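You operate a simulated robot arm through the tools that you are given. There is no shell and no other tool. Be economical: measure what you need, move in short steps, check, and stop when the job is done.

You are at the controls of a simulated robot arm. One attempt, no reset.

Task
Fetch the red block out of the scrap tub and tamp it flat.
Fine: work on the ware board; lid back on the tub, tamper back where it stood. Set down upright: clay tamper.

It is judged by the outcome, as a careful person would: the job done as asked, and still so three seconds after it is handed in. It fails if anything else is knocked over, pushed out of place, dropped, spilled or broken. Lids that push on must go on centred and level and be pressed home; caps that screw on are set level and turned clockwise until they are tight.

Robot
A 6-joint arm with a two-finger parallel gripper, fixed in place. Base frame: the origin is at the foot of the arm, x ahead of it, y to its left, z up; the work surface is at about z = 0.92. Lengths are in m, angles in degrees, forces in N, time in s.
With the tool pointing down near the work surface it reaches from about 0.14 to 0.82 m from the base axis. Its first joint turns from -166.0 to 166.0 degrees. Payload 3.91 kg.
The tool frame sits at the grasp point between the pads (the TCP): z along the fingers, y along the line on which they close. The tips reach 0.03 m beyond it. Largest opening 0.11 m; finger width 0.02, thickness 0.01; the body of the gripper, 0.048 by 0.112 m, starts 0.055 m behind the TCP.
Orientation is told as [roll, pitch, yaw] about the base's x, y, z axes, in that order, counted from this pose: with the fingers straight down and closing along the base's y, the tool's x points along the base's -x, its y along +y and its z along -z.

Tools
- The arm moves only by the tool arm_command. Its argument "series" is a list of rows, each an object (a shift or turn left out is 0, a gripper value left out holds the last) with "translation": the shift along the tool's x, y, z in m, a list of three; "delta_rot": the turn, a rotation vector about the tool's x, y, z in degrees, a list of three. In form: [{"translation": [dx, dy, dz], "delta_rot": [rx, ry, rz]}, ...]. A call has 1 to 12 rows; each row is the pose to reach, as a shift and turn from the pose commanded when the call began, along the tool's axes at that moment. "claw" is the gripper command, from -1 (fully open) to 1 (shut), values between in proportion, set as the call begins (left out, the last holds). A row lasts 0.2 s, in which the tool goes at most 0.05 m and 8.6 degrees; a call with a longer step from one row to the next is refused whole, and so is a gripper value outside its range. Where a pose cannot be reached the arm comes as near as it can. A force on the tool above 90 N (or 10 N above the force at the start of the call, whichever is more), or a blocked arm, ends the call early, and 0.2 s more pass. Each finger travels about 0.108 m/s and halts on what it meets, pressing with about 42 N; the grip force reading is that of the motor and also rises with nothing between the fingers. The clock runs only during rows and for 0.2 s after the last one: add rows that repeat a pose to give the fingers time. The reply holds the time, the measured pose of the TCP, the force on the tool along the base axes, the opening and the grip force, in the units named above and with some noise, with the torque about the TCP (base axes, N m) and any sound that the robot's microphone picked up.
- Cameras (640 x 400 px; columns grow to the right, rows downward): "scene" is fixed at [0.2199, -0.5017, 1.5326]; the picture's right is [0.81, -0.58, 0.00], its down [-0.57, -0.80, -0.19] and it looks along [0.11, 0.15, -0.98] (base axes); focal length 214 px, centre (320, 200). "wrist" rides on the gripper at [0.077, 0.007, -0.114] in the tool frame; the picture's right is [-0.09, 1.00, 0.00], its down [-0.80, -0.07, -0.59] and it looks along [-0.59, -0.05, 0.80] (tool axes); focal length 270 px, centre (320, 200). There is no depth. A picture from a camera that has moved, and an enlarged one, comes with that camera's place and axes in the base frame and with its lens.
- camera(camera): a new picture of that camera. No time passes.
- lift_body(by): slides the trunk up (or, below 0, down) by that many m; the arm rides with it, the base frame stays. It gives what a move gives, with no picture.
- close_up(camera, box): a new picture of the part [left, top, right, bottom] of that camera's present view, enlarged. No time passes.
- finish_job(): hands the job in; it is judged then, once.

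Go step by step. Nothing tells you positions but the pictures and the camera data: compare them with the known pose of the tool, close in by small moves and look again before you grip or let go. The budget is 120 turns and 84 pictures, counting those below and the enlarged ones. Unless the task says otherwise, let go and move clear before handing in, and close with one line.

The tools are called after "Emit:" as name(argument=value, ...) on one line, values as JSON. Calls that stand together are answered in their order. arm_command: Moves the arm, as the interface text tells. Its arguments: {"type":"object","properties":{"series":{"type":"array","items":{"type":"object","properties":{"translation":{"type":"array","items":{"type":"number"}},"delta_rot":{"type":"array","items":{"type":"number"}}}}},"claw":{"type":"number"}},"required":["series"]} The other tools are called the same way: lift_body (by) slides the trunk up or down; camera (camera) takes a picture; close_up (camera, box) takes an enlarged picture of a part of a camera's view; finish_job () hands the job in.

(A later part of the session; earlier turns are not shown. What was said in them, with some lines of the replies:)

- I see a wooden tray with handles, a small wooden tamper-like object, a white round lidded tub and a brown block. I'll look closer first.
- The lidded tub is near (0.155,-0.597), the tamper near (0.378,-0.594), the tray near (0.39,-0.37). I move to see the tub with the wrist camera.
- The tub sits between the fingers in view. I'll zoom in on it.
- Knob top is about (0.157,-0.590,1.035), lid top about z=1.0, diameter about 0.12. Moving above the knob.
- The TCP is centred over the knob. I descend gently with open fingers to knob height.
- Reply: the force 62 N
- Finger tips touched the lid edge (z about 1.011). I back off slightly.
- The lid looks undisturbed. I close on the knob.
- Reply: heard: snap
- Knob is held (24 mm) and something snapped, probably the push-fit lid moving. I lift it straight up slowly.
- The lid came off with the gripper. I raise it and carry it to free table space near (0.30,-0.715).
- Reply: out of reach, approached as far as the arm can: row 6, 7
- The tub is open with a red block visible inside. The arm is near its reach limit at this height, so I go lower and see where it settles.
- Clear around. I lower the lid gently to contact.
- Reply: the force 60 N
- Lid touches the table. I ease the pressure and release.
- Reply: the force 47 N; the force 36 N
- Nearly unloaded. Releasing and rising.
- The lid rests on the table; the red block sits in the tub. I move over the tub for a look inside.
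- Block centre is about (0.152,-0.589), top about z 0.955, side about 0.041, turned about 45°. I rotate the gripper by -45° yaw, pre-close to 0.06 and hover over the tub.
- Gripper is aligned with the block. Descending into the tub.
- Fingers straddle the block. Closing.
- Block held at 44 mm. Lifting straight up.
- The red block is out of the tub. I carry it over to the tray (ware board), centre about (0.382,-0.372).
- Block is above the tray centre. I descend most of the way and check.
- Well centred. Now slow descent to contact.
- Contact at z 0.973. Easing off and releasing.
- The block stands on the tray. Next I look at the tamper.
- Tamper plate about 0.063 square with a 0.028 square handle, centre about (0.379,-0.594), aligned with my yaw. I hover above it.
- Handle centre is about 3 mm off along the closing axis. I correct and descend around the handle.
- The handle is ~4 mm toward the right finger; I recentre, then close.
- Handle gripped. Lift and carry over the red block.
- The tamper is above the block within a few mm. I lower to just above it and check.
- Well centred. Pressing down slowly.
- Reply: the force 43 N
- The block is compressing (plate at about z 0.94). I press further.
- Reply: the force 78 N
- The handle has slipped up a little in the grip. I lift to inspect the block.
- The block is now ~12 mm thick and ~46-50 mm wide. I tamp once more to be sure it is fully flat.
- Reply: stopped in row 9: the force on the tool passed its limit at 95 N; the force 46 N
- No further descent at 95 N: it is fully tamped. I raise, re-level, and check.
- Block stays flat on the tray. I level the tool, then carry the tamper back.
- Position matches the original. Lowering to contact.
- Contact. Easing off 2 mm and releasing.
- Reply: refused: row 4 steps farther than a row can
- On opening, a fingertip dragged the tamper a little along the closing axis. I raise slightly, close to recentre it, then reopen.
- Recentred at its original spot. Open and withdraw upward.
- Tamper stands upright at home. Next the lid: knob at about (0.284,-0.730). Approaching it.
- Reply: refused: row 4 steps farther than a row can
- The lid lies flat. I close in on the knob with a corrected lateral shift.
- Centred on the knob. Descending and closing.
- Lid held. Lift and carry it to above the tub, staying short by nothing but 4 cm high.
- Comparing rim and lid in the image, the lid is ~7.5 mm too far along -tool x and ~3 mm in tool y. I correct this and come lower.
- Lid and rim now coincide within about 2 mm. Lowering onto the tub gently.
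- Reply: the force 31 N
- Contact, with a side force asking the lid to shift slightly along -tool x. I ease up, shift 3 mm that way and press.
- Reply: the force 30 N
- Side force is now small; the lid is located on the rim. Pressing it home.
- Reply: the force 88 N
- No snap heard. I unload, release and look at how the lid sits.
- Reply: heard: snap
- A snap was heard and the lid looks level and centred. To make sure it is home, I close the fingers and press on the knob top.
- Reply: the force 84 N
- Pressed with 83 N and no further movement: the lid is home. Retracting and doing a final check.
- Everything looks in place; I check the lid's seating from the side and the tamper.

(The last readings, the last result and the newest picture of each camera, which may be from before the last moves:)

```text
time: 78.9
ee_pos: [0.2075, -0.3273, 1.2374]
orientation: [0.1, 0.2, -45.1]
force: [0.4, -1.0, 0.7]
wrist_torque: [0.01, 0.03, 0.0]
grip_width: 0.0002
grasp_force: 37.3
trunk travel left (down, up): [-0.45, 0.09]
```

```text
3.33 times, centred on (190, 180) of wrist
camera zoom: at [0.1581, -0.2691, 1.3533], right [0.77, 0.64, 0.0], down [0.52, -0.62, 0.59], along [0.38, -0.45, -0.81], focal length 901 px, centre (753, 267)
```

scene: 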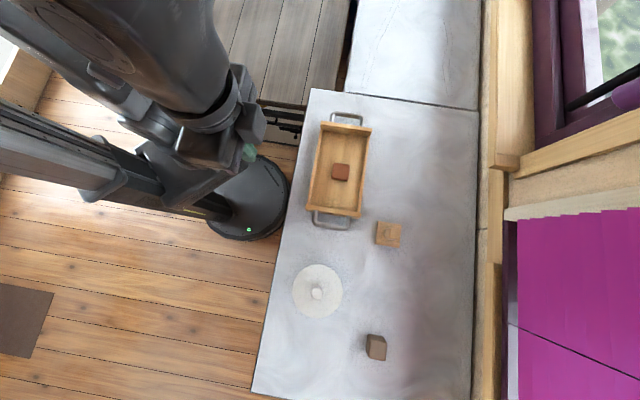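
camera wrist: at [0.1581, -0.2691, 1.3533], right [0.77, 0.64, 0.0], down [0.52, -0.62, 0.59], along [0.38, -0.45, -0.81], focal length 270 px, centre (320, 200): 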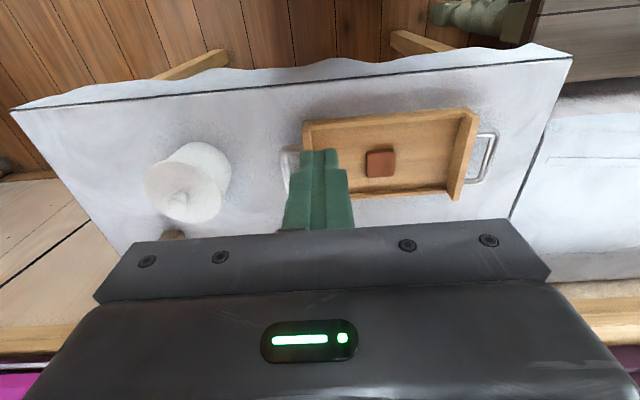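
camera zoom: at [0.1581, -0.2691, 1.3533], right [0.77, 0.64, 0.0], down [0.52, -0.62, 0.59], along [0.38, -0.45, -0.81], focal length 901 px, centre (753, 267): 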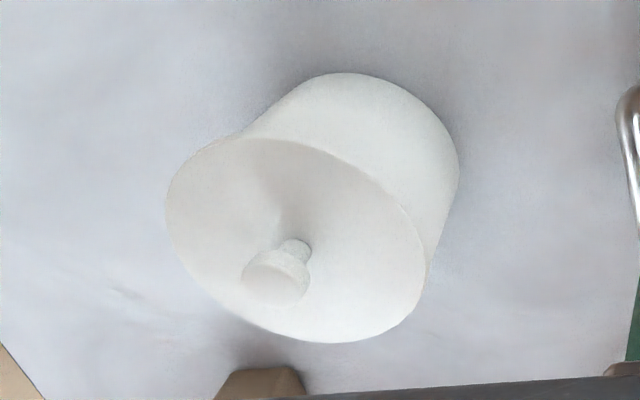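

To verify the lid's centring I retake the very same view I had at the start.

Emit:
arm_command(series=[{"translation": [-0.0114, -0.0427, 0.004], "delta_rot": [0, 0, -6.4]}, {"translation": [-0.0228, -0.0854, 0.008], "delta_rot": [0, 0, -12.9]}, {"translation": [-0.0342, -0.1281, 0.013], "delta_rot": [0, 0, -19.3]}, {"translation": [-0.0457, -0.1709, 0.017], "delta_rot": [0, 0, -25.7]}, {"translation": [-0.0571, -0.2136, 0.021], "delta_rot": [0, 0, -32.1]}, {"translation": [-0.0685, -0.2563, 0.026], "delta_rot": [0, 0, -38.6]}, {"translation": [-0.0799, -0.299, 0.03], "delta_rot": [0, 0, -45]}, {"translation": [-0.0799, -0.299, 0.03], "delta_rot": [0, 0, -45]}, {"translation": [-0.0799, -0.299, 0.03], "delta_rot": [0, 0, -45]}])

Emit:
close_up(camera="wrist", box=[270, 90, 400, 220])

```text
time: 80.9
ee_pos: [0.0512, -0.6005, 1.2063]
orientation: [0.2, 0.0, 0.0]
force: [0.6, 0.6, 0.0]
wrist_torque: [-0.03, 0.01, 0.01]
grip_width: 0.0
grasp_force: 37.1
trunk travel left (down, up): [-0.45, 0.09]
```

```text
3.08 times, centred on (335, 155) of wrist
camera zoom: at [-0.0262, -0.5952, 1.3221], right [0.09, 1.0, 0.0], down [0.8, -0.07, 0.59], along [0.59, -0.05, -0.81], focal length 832 px, centre (274, 338)
```

zoom: 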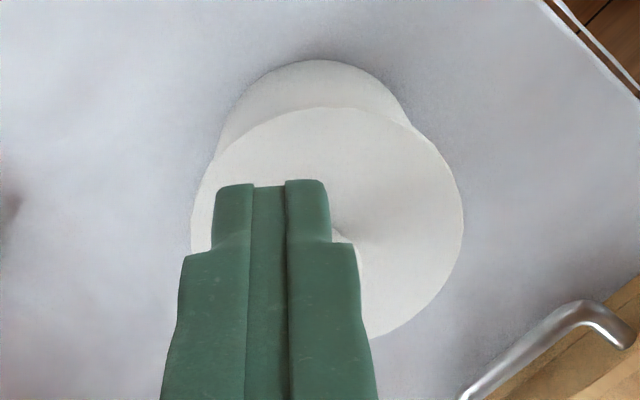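

Compared with the start view, the lid sits about 4 mm off-centre toward -x (tub itself unmoved). I'll regrip the knob and recentre it.

Emit:
arm_command(series=[{"translation": [-0.033, 0.004, 0.03]}, {"translation": [-0.066, 0.008, 0.06]}, {"translation": [-0.09, 0.0115, 0.09]}, {"translation": [-0.1005, 0.0125, 0.106]}, {"translation": [-0.1005, 0.0125, 0.106]}, {"translation": [-0.1005, 0.0125, 0.106]}], claw=0.1)

Emit:
close_up(camera="wrist", box=[220, 30, 420, 230])

```text
time: 82.3
ee_pos: [0.1507, -0.5877, 1.1014]
orientation: [0.1, 0.1, 0.1]
force: [0.7, 0.5, -0.5]
wrist_torque: [0.0, 0.01, 0.01]
grip_width: 0.0496
grasp_force: 0.0
trunk travel left (down, up): [-0.45, 0.09]
```

```text
2.00 times, centred on (320, 130) of wrist
camera zoom: at [0.0739, -0.5814, 1.2178], right [0.09, 1.0, 0.0], down [0.8, -0.07, 0.59], along [0.59, -0.05, -0.81], focal length 541 px, centre (320, 340)
```

zoom: 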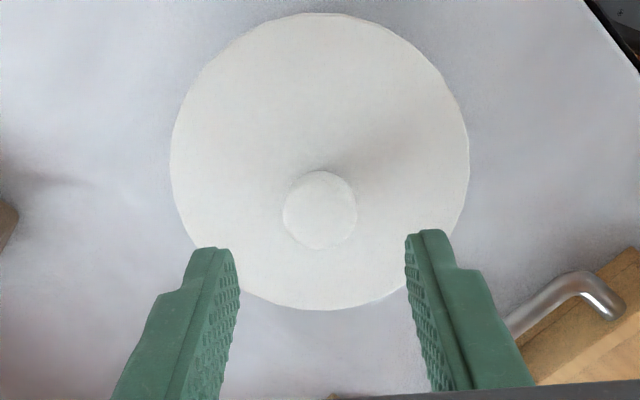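

Knob at about (0.148,-0.588). Descend, grip.

Emit:
arm_command(series=[{"translation": [0.0025, 0, 0.025]}, {"translation": [0.0025, 0, 0.042]}, {"translation": [0.0025, 0, 0.05]}, {"translation": [0.0025, 0, 0.054]}, {"translation": [0.0025, 0, 0.054]}])

Emit:
arm_command(series=[{}, {}, {}, {}], claw=1)

```text
time: 83.5
ee_pos: [0.1472, -0.5857, 1.0481]
orientation: [0.1, 0.1, -0.1]
force: [-0.4, -0.4, 0.2]
wrist_torque: [0.0, 0.02, 0.01]
grip_width: 0.0494
grasp_force: 0.0
trunk travel left (down, up): [-0.45, 0.09]
```

```text
time: 84.5
ee_pos: [0.1481, -0.5861, 1.0497]
orientation: [0.1, 0.2, 0.0]
force: [-1.0, -1.8, 1.4]
wrist_torque: [-0.05, 0.04, 0.03]
grip_width: 0.024
grasp_force: 42.4
trunk travel left (down, up): [-0.45, 0.09]
```

Gripped. I lift 8 mm and watch for a snap or force.

Emit:
arm_command(series=[{"translation": [0, 0, -0.003]}, {"translation": [0, 0, -0.006]}, {"translation": [0, 0, -0.01]}, {"translation": [0, 0, -0.01]}])

```text
time: 85.5
ee_pos: [0.1484, -0.5852, 1.0579]
orientation: [0.1, 0.1, 0.0]
force: [-1.4, -0.2, -0.2]
wrist_torque: [0.01, -0.02, 0.01]
grip_width: 0.0238
grasp_force: 42.4
trunk travel left (down, up): [-0.45, 0.09]
heard: snap
```

It popped off cleanly (so it had been snapped on). Shift +4 mm in x, -1.5 mm in y, lower and press.

Emit:
arm_command(series=[{"translation": [-0.004, -0.0015, 0]}, {"translation": [-0.004, -0.0015, 0.005]}, {"translation": [-0.004, -0.0015, 0.008]}, {"translation": [-0.004, -0.0015, 0.011]}, {"translation": [-0.004, -0.0015, 0.014]}])

```text
time: 86.7
ee_pos: [0.1524, -0.5868, 1.0491]
orientation: [-0.5, 0.1, 0.0]
force: [3.2, -4.5, 34.1]
wrist_torque: [0.05, -0.23, 0.08]
grip_width: 0.0238
grasp_force: 42.5
trunk travel left (down, up): [-0.45, 0.09]
```

Emit:
arm_command(series=[{"translation": [0, 0, 0.004]}, {"translation": [0, 0, 0.008]}, {"translation": [0, 0, 0.01]}, {"translation": [0, 0, 0.01]}])

Emit:
arm_command(series=[{"translation": [0, 0, -0.008]}, {"translation": [0, 0, -0.014]}, {"translation": [0, 0, -0.014]}])

```text
time: 87.7
ee_pos: [0.152, -0.5853, 1.0458]
orientation: [-1.3, -0.2, 0.0]
force: [3.4, -10.8, 79.9]
wrist_torque: [-0.32, -0.11, 0.08]
grip_width: 0.0238
grasp_force: 41.9
trunk travel left (down, up): [-0.45, 0.09]
```

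```text
time: 88.5
ee_pos: [0.1514, -0.5858, 1.0461]
orientation: [0.3, 0.1, -0.1]
force: [-1.2, -3.0, 9.1]
wrist_torque: [-0.56, -0.13, -0.14]
grip_width: 0.0237
grasp_force: 42.0
trunk travel left (down, up): [-0.45, 0.09]
```

Emit:
arm_command(series=[{"translation": [0, 0, -0.002]}, {"translation": [0, 0, -0.002]}, {"translation": [0, 0, -0.002]}], claw=0.1)

Emit:
arm_command(series=[{"translation": [0, 0, -0.02]}, {"translation": [0, 0, -0.045]}, {"translation": [0, 0, -0.045]}])

Emit:
close_up(camera="wrist", box=[220, 30, 420, 230])

```text
time: 89.3
ee_pos: [0.1523, -0.586, 1.0504]
orientation: [0.0, 0.1, 0.0]
force: [-0.3, -0.1, -0.6]
wrist_torque: [0.01, -0.03, 0.03]
grip_width: 0.049
grasp_force: 0.1
trunk travel left (down, up): [-0.45, 0.09]
heard: snap
```

```text
time: 90.1
ee_pos: [0.1554, -0.587, 1.0932]
orientation: [0.1, 0.1, 0.1]
force: [0.2, -0.1, -0.1]
wrist_torque: [-0.02, 0.01, -0.03]
grip_width: 0.0495
grasp_force: 0.1
trunk travel left (down, up): [-0.45, 0.09]
```

```text
2.00 times, centred on (320, 130) of wrist
camera zoom: at [0.0776, -0.5811, 1.2105], right [0.09, 1.0, 0.0], down [0.8, -0.07, 0.59], along [0.59, -0.05, -0.81], focal length 541 px, centre (320, 340)
```

zoom: 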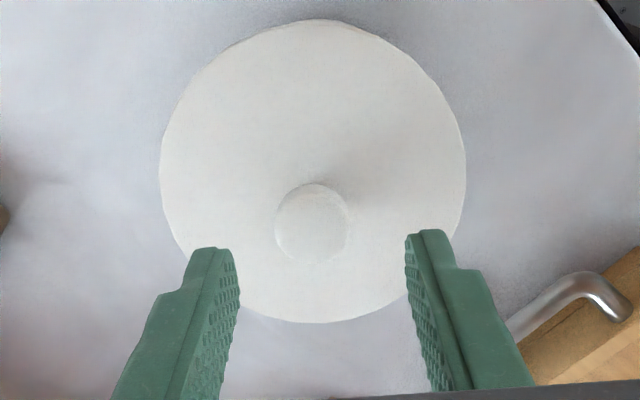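

Snapped on again. One press with closed fingers on the knob top, then retract for the comparison view.

Emit:
arm_command(series=[{"translation": [0, 0, -0.02]}, {"translation": [0.001, -0.0025, -0.02]}, {"translation": [0.001, -0.0025, -0.02]}, {"translation": [0.001, -0.0025, 0.0]}, {"translation": [0.001, -0.0025, 0.015]}, {"translation": [0.001, -0.0025, 0.02]}, {"translation": [0.001, -0.0025, 0.025]}, {"translation": [0.001, -0.0025, 0.03]}, {"translation": [0.001, -0.0025, 0.034]}], claw=1)

```text
time: 92.1
ee_pos: [0.1518, -0.5868, 1.0715]
orientation: [-1.2, -0.1, 0.0]
force: [4.9, -2.2, 73.7]
wrist_torque: [-0.02, -0.25, -0.02]
grip_width: 0.0
grasp_force: 38.2
trunk travel left (down, up): [-0.45, 0.09]
```

Emit:
arm_command(series=[{"translation": [0, 0, -0.04]}, {"translation": [0, 0, -0.08]}, {"translation": [0, 0, -0.12]}, {"translation": [0.03, -0.002, -0.144]}, {"translation": [0.065, -0.004, -0.144]}, {"translation": [0.1, -0.007, -0.144]}, {"translation": [0.1, -0.007, -0.144]}], claw=1)

Emit:
arm_command(series=[{}, {}, {}], claw=-1)

Emit:
close_up(camera="wrist", box=[270, 90, 400, 220])

```text
time: 93.7
ee_pos: [0.05, -0.5968, 1.2039]
orientation: [0.1, 0.1, 0.0]
force: [-0.7, 1.0, -0.3]
wrist_torque: [-0.02, -0.02, -0.01]
grip_width: 0.0001
grasp_force: 37.8
trunk travel left (down, up): [-0.45, 0.09]
```

```text
time: 94.5
ee_pos: [0.0515, -0.5984, 1.2059]
orientation: [0.0, 0.1, 0.0]
force: [-0.9, 0.3, -0.2]
wrist_torque: [0.0, -0.01, -0.02]
grip_width: 0.11
grasp_force: 0.1
trunk travel left (down, up): [-0.45, 0.09]
```

```text
3.08 times, centred on (335, 155) of wrist
camera zoom: at [-0.0265, -0.5921, 1.3206], right [0.09, 1.0, 0.0], down [0.8, -0.07, 0.59], along [0.59, -0.05, -0.81], focal length 832 px, centre (274, 338)
```

zoom: 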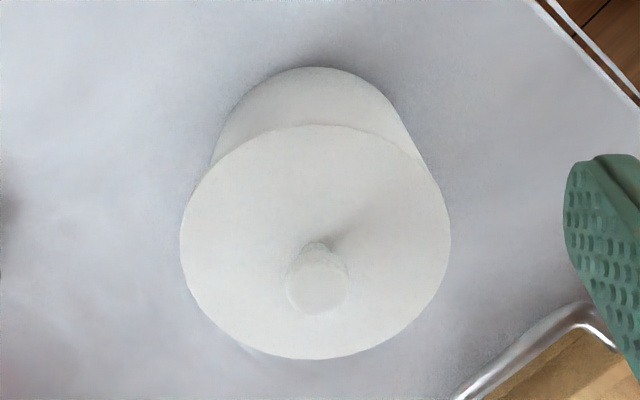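

The lid-to-body offset now matches the original view (57 vs 55 px). A last scene check.

Emit:
camera(camera="scene")

Emit:
camera(camera="wrist")

```text
3 pictures are left
```

scene: 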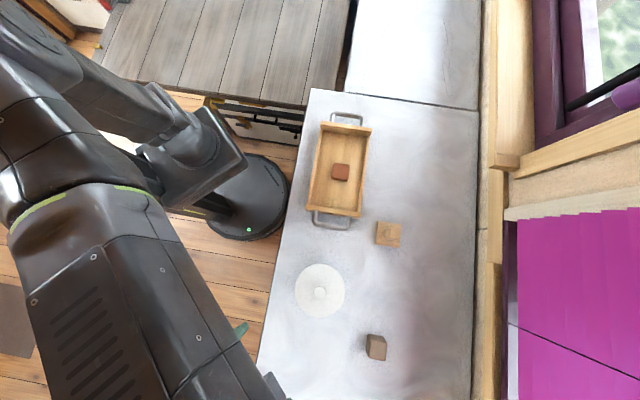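

```text
2 pictures are left
camera wrist: at [-0.0265, -0.5921, 1.3206], right [0.09, 1.0, 0.0], down [0.8, -0.07, 0.59], along [0.59, -0.05, -0.81], focal length 270 px, centre (320, 200)
```

wrist: 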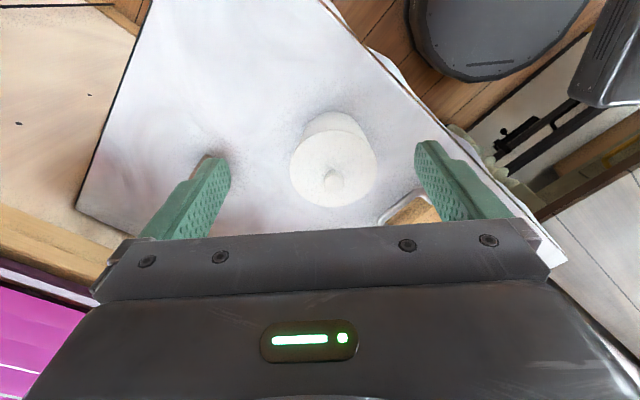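

Everything is in place: the block is flat on the tray, the lid is snapped on and centred, and the tamper is upright at its spot. The gripper is empty and clear, so I hand in.

Emit:
finish_job()

```text
The job is handed in.
```

The job is handed in: the red block is tamped flat on the ware board (about 12 mm thick), the lid is snapped back on the tub, and the tamper stands upright where it was.
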